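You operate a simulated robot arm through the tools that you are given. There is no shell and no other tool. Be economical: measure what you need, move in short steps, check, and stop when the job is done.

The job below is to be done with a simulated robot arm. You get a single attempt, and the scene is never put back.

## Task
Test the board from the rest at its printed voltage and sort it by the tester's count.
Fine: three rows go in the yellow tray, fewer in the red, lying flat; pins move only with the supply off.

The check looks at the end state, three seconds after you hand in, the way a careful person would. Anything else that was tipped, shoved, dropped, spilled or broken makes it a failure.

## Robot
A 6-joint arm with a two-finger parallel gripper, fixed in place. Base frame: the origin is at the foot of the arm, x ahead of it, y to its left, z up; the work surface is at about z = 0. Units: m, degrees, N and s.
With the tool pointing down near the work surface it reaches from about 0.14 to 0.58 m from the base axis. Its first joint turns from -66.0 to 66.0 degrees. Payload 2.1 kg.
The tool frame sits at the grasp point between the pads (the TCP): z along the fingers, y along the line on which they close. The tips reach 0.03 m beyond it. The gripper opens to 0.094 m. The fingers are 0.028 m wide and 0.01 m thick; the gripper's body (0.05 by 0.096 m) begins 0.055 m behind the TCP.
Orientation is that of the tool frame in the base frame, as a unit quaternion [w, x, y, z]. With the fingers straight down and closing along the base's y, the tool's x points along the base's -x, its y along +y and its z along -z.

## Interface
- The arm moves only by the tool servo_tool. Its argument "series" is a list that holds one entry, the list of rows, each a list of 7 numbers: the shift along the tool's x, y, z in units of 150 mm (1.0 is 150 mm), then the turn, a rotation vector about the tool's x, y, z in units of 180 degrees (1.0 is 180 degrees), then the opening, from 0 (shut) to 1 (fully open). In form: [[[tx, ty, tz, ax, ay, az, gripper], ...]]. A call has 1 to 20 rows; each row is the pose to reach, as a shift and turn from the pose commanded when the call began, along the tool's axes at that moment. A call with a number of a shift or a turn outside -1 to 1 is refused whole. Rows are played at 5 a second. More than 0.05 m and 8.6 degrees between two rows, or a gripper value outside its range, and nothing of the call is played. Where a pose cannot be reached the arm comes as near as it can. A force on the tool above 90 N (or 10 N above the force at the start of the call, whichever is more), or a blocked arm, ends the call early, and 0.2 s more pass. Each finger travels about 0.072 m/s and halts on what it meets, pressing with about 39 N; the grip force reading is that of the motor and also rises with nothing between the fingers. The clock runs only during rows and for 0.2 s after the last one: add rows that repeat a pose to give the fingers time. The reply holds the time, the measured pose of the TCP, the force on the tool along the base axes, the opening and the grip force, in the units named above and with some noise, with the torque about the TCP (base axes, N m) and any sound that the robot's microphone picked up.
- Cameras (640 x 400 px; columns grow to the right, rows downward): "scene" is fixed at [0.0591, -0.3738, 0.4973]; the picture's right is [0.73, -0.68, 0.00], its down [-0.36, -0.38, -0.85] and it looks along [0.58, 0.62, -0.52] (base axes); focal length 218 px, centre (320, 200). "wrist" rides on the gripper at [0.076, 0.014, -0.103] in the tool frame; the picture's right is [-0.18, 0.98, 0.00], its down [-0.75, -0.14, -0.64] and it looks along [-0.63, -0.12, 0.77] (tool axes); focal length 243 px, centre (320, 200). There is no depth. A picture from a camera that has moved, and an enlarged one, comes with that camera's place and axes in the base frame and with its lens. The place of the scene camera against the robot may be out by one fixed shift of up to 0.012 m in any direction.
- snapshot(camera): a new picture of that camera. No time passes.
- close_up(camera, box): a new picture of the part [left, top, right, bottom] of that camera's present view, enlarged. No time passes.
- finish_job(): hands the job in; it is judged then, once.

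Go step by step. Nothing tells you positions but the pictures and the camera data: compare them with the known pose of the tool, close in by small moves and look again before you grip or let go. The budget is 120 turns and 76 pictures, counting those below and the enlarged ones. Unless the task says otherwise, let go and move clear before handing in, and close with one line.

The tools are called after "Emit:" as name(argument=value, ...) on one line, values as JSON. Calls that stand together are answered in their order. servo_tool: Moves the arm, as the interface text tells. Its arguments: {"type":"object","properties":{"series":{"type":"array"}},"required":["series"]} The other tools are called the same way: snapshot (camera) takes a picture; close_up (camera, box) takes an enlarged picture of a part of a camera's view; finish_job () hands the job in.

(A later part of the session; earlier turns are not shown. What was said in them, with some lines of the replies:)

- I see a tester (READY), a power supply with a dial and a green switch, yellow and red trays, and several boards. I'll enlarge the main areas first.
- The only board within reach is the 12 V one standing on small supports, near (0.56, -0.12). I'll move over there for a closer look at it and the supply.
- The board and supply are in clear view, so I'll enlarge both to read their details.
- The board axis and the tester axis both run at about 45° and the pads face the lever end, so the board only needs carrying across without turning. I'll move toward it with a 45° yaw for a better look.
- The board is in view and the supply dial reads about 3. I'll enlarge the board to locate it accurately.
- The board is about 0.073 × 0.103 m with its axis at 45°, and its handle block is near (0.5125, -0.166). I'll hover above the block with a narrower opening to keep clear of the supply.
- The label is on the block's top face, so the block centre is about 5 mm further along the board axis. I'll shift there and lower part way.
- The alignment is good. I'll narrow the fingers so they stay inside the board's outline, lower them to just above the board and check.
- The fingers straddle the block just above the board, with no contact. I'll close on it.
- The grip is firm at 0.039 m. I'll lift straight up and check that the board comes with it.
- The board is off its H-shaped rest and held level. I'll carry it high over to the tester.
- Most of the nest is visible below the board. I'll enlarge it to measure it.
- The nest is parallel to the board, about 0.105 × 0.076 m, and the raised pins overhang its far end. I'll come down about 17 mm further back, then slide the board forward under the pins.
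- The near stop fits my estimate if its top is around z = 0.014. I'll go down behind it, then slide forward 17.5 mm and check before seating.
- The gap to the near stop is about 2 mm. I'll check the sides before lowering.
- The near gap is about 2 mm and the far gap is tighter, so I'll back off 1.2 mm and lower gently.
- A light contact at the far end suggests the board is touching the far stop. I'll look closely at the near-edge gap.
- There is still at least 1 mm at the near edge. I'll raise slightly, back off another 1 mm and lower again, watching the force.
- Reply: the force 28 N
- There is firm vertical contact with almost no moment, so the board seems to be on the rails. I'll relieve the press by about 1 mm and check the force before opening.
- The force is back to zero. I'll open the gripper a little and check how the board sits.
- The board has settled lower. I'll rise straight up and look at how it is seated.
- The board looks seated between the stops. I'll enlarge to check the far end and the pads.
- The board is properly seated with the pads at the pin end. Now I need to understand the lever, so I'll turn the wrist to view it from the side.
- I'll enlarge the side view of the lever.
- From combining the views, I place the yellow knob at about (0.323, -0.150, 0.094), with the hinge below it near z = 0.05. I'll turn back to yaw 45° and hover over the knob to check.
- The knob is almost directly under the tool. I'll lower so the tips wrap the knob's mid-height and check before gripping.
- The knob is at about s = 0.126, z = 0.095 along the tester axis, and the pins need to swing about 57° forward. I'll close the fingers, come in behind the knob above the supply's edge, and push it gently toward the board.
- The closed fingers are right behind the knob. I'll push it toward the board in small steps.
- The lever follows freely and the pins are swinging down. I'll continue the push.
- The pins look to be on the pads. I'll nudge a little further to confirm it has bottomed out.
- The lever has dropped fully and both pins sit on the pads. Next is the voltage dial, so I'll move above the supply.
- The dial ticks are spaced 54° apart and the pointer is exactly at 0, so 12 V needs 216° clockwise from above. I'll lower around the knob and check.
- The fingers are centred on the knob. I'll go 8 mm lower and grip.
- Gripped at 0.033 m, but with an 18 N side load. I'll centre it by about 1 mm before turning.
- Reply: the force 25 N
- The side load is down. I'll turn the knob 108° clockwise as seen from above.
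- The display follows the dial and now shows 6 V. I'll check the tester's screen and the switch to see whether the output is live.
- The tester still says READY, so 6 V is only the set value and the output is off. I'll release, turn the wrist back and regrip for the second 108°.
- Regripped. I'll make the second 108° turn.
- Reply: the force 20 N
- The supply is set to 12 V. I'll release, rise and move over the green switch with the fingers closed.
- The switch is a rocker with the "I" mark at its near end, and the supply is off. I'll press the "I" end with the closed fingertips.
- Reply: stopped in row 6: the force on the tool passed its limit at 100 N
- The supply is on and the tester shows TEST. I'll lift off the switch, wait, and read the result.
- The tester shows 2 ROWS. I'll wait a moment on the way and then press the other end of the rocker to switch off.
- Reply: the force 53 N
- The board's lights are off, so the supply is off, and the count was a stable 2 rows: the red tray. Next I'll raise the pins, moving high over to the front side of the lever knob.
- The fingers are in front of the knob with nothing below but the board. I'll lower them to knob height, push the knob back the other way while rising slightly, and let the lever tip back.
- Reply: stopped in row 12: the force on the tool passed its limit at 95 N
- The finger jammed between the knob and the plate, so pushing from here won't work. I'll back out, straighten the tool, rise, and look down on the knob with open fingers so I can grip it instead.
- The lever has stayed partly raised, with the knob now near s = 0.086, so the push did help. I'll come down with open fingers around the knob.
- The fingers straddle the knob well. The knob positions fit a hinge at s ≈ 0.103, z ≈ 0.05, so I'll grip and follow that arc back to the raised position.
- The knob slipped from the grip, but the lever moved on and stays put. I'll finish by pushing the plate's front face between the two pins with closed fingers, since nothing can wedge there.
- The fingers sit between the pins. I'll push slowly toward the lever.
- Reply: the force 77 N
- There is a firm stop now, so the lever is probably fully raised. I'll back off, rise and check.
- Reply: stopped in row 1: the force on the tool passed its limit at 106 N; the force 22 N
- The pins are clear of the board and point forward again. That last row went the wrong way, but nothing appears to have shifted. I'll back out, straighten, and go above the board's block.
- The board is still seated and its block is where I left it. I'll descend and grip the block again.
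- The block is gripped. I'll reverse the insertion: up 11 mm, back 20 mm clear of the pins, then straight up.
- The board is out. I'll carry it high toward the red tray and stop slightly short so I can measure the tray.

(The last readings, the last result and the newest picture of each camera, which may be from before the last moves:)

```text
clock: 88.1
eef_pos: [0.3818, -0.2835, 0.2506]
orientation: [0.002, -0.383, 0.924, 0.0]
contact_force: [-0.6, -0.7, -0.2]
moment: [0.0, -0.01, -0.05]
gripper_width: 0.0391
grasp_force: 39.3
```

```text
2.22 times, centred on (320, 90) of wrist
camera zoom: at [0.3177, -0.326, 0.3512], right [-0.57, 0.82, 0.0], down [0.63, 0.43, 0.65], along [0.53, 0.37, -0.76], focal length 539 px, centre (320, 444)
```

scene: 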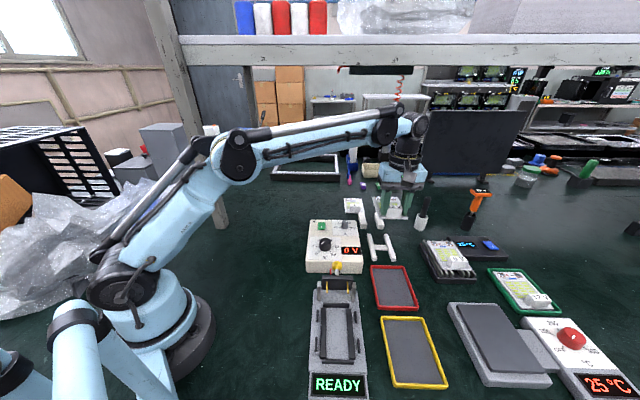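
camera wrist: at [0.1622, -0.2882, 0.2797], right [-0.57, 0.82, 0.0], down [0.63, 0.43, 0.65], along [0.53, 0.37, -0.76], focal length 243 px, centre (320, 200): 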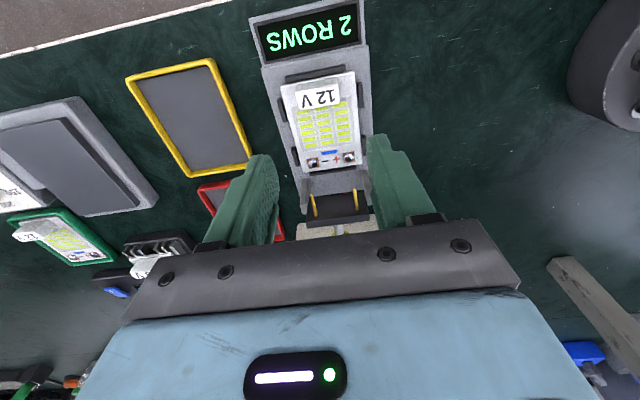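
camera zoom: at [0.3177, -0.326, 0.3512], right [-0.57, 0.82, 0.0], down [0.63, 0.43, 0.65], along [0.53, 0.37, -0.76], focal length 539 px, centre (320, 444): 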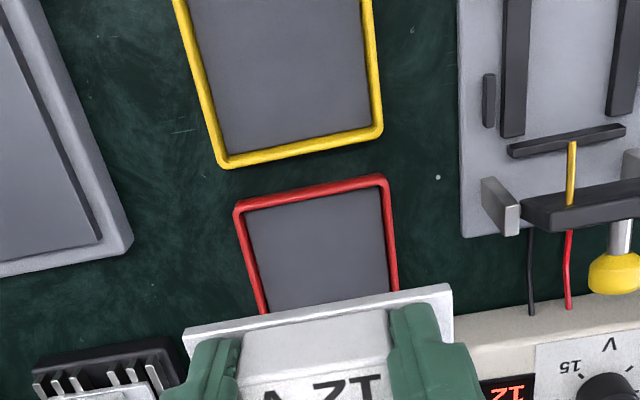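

The red tray is parallel to the board, with an inner width of about 0.078 m against the board's 0.073 m. I'll move over it, come partly down and re-measure.

Emit:
servo_tool(series=[[[-0.12, -0.03, 0.1, 0, 0, 0, 0.3], [-0.25, -0.065, 0.25, 0, 0, 0, 0.3], [-0.25, -0.065, 0.5, 0, 0, 0, 0.3], [-0.25, -0.065, 0.7, 0, 0, 0, 0.3], [-0.25, -0.065, 0.86, 0, 0, 0, 0.3], [-0.25, -0.065, 0.97, 0, 0, 0, 0.3], [-0.25, -0.065, 0.97, 0, 0, 0, 0.3]]])

Emit:
close_up(camera="wrist", box=[220, 30, 420, 200])

```text
clock: 89.7
eef_pos: [0.4164, -0.2643, 0.1054]
orientation: [0.003, -0.382, 0.924, 0.0]
contact_force: [-1.0, 0.1, -0.8]
moment: [0.01, 0.02, 0.0]
gripper_width: 0.0388
grasp_force: 38.7
```

```text
2.35 times, centred on (320, 115) of wrist
camera zoom: at [0.351, -0.3076, 0.206], right [-0.57, 0.82, 0.0], down [0.63, 0.43, 0.65], along [0.53, 0.37, -0.76], focal length 571 px, centre (320, 400)
```

zoom: 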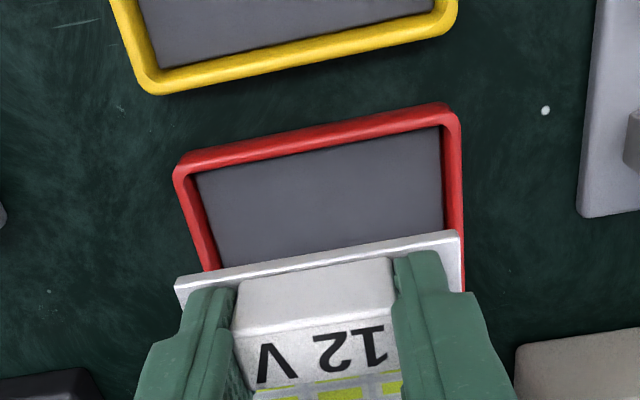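

The tray is square to the board with about 5 mm to spare each side. I'll shift 1 mm sideways and 3 mm forward, then lower it gently.

Emit:
servo_tool(series=[[[-0.02, 0.007, 0.1, 0, 0, 0, 0.3], [-0.02, 0.007, 0.22, 0, 0, 0, 0.3], [-0.02, 0.007, 0.32, 0, 0, 0, 0.3], [-0.02, 0.007, 0.36, 0, 0, 0, 0.3], [-0.02, 0.007, 0.38, 0, 0, 0, 0.3], [-0.02, 0.007, 0.38, 0, 0, 0, 0.3]]])

Emit:
close_up(camera="wrist", box=[240, 70, 400, 200])

```text
clock: 91.1
eef_pos: [0.4174, -0.2606, 0.0479]
orientation: [0.003, -0.383, 0.924, 0.0]
contact_force: [-3.4, -5.3, 13.7]
moment: [0.82, -0.79, -0.09]
gripper_width: 0.0389
grasp_force: 38.8
```

```text
3.08 times, centred on (320, 135) of wrist
camera zoom: at [0.3533, -0.3048, 0.1485], right [-0.56, 0.83, 0.0], down [0.63, 0.43, 0.65], along [0.53, 0.36, -0.76], focal length 746 px, centre (320, 400)
```

zoom: 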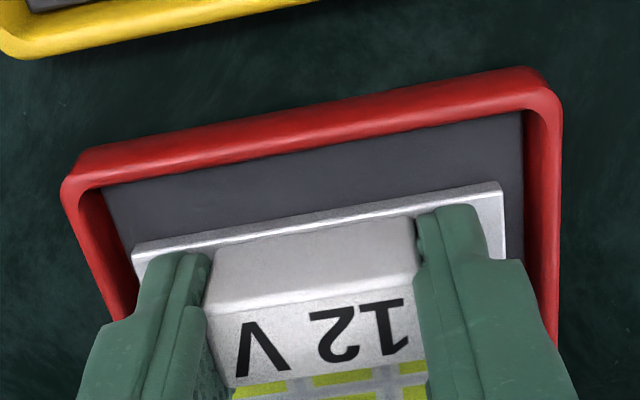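

The contact is at the board's far end, so it is on the far rim; the tray is shorter than I thought. I'll lift 7 mm, move back 5.5 mm and lower again.

Emit:
servo_tool(series=[[[0, 0, -0.03, 0, 0, 0, 0.3], [0, 0, -0.05, 0, 0, 0, 0.3], [0.037, 0, -0.05, 0, 0, 0, 0.3], [0.037, 0, -0.03, 0, 0, 0, 0.3], [0.037, 0, -0.01, 0, 0, 0, 0.3], [0.037, 0, 0, 0, 0, 0, 0.3], [0.037, 0, 0, 0, 0, 0, 0.3]]])

```text
clock: 92.7
eef_pos: [0.4146, -0.2652, 0.0464]
orientation: [0.003, -0.383, 0.924, -0.001]
contact_force: [0.0, -0.5, -0.5]
moment: [-0.05, 0.04, 0.01]
gripper_width: 0.0392
grasp_force: 38.6
```

There is no contact now at the same height, so the rim is cleared. I'll lower further in tiny steps to the tray floor.

Emit:
servo_tool(series=[[[0, 0, 0.01, 0, 0, 0, 0.3], [0, 0, 0.018, 0, 0, 0, 0.3], [0, 0, 0.018, 0, 0, 0, 0.3]]])

Emit:
close_up(camera="wrist", box=[240, 70, 400, 200])

```text
clock: 93.5
eef_pos: [0.4161, -0.2636, 0.0461]
orientation: [0.002, -0.383, 0.924, 0.001]
contact_force: [-0.9, 4.0, 22.4]
moment: [-0.05, 0.23, -0.07]
gripper_width: 0.039
grasp_force: 38.8
```

```text
3.08 times, centred on (320, 135) of wrist
camera zoom: at [0.3499, -0.3078, 0.1467], right [-0.57, 0.82, 0.0], down [0.63, 0.43, 0.65], along [0.53, 0.37, -0.76], focal length 746 px, centre (320, 400)
```

zoom: 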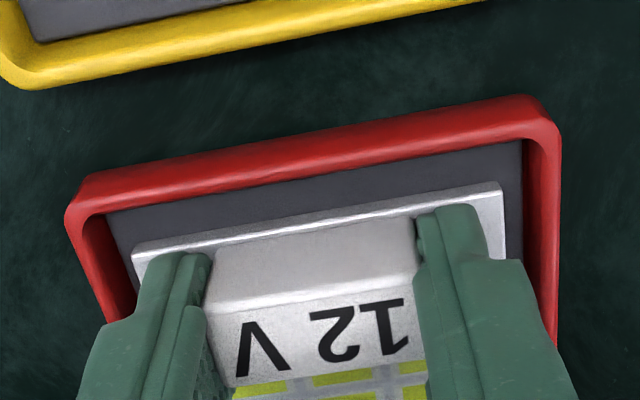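

Firm, even contact means the board is on the tray floor. I'll relieve the pressure, open and rise straight up.

Emit:
servo_tool(series=[[[0, 0, -0.006, 0, 0, 0, 0.3], [0, 0, -0.006, 0, 0, 0, 0.42], [0, 0, -0.006, 0, 0, 0, 0.55], [0, 0, -0.006, 0, 0, 0, 0.55], [0, 0, -0.1, 0, 0, 0, 0.55], [0, 0, -0.3, 0, 0, 0, 0.55], [0, 0, -0.55, 0, 0, 0, 0.55], [0.1, 0, -0.75, 0, 0, 0, 0.55], [0.25, 0, -0.9, 0, 0, 0, 0.55], [0.25, 0, -0.9, 0, 0, 0, 0.55]]])

Emit:
close_up(camera="wrist", box=[220, 20, 420, 200])

```text
clock: 95.7
eef_pos: [0.386, -0.2918, 0.1809]
orientation: [0.003, -0.383, 0.924, 0.001]
contact_force: [0.8, 0.3, 0.8]
moment: [-0.02, -0.02, 0.01]
gripper_width: 0.0518
grasp_force: 0.1
```

```text
2.22 times, centred on (320, 110) of wrist
camera zoom: at [0.3217, -0.3354, 0.2829], right [-0.57, 0.82, 0.0], down [0.63, 0.43, 0.65], along [0.53, 0.37, -0.76], focal length 539 px, centre (320, 400)
```

zoom: 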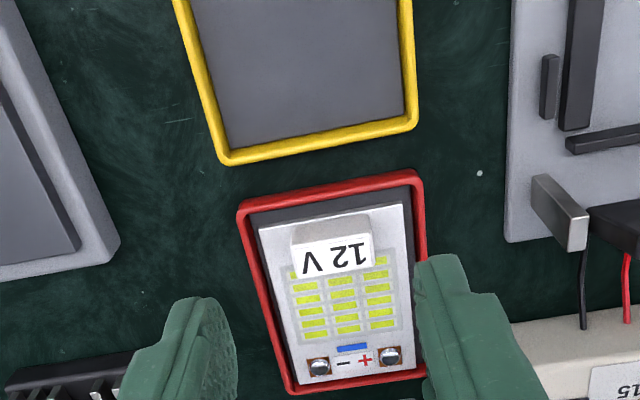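

The board is inside the red tray. I'll check its far edge against the rim to make sure it lies flat.

Emit:
close_up(camera="wrist", box=[285, 90, 385, 210])

```text
3.33 times, centred on (335, 150) of wrist
camera zoom: at [0.3217, -0.3354, 0.2829], right [-0.57, 0.82, 0.0], down [0.63, 0.43, 0.65], along [0.53, 0.37, -0.76], focal length 809 px, centre (270, 367)
```

zoom: 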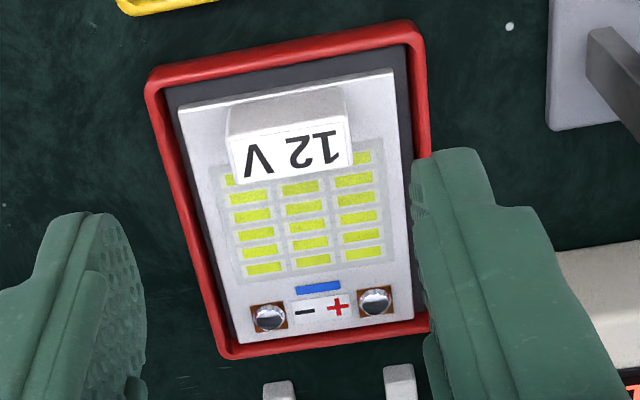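

The far rim shows fully beyond the board and stands above its surface, so the board lies flat inside. One last overall check before handing in.

Emit:
snapshot(camera="scene")

```text
0 pictures are left
```

scene: 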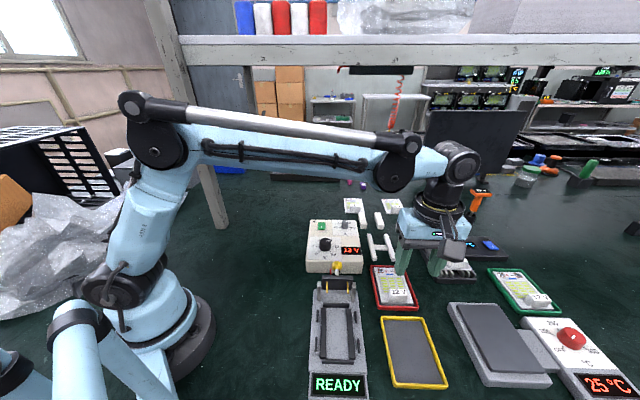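

The board lies in the red tray, the tester reads READY, the pins are up and nothing else looks disturbed. The gripper is clear, so I'm handing in.

Emit:
finish_job()

```text
The job is handed in.
```

I tested the board at 12 V and the tester counted 2 rows, so it is lying flat in the red tray; the supply was off whenever the pins moved, and I left it off with the pins raised.
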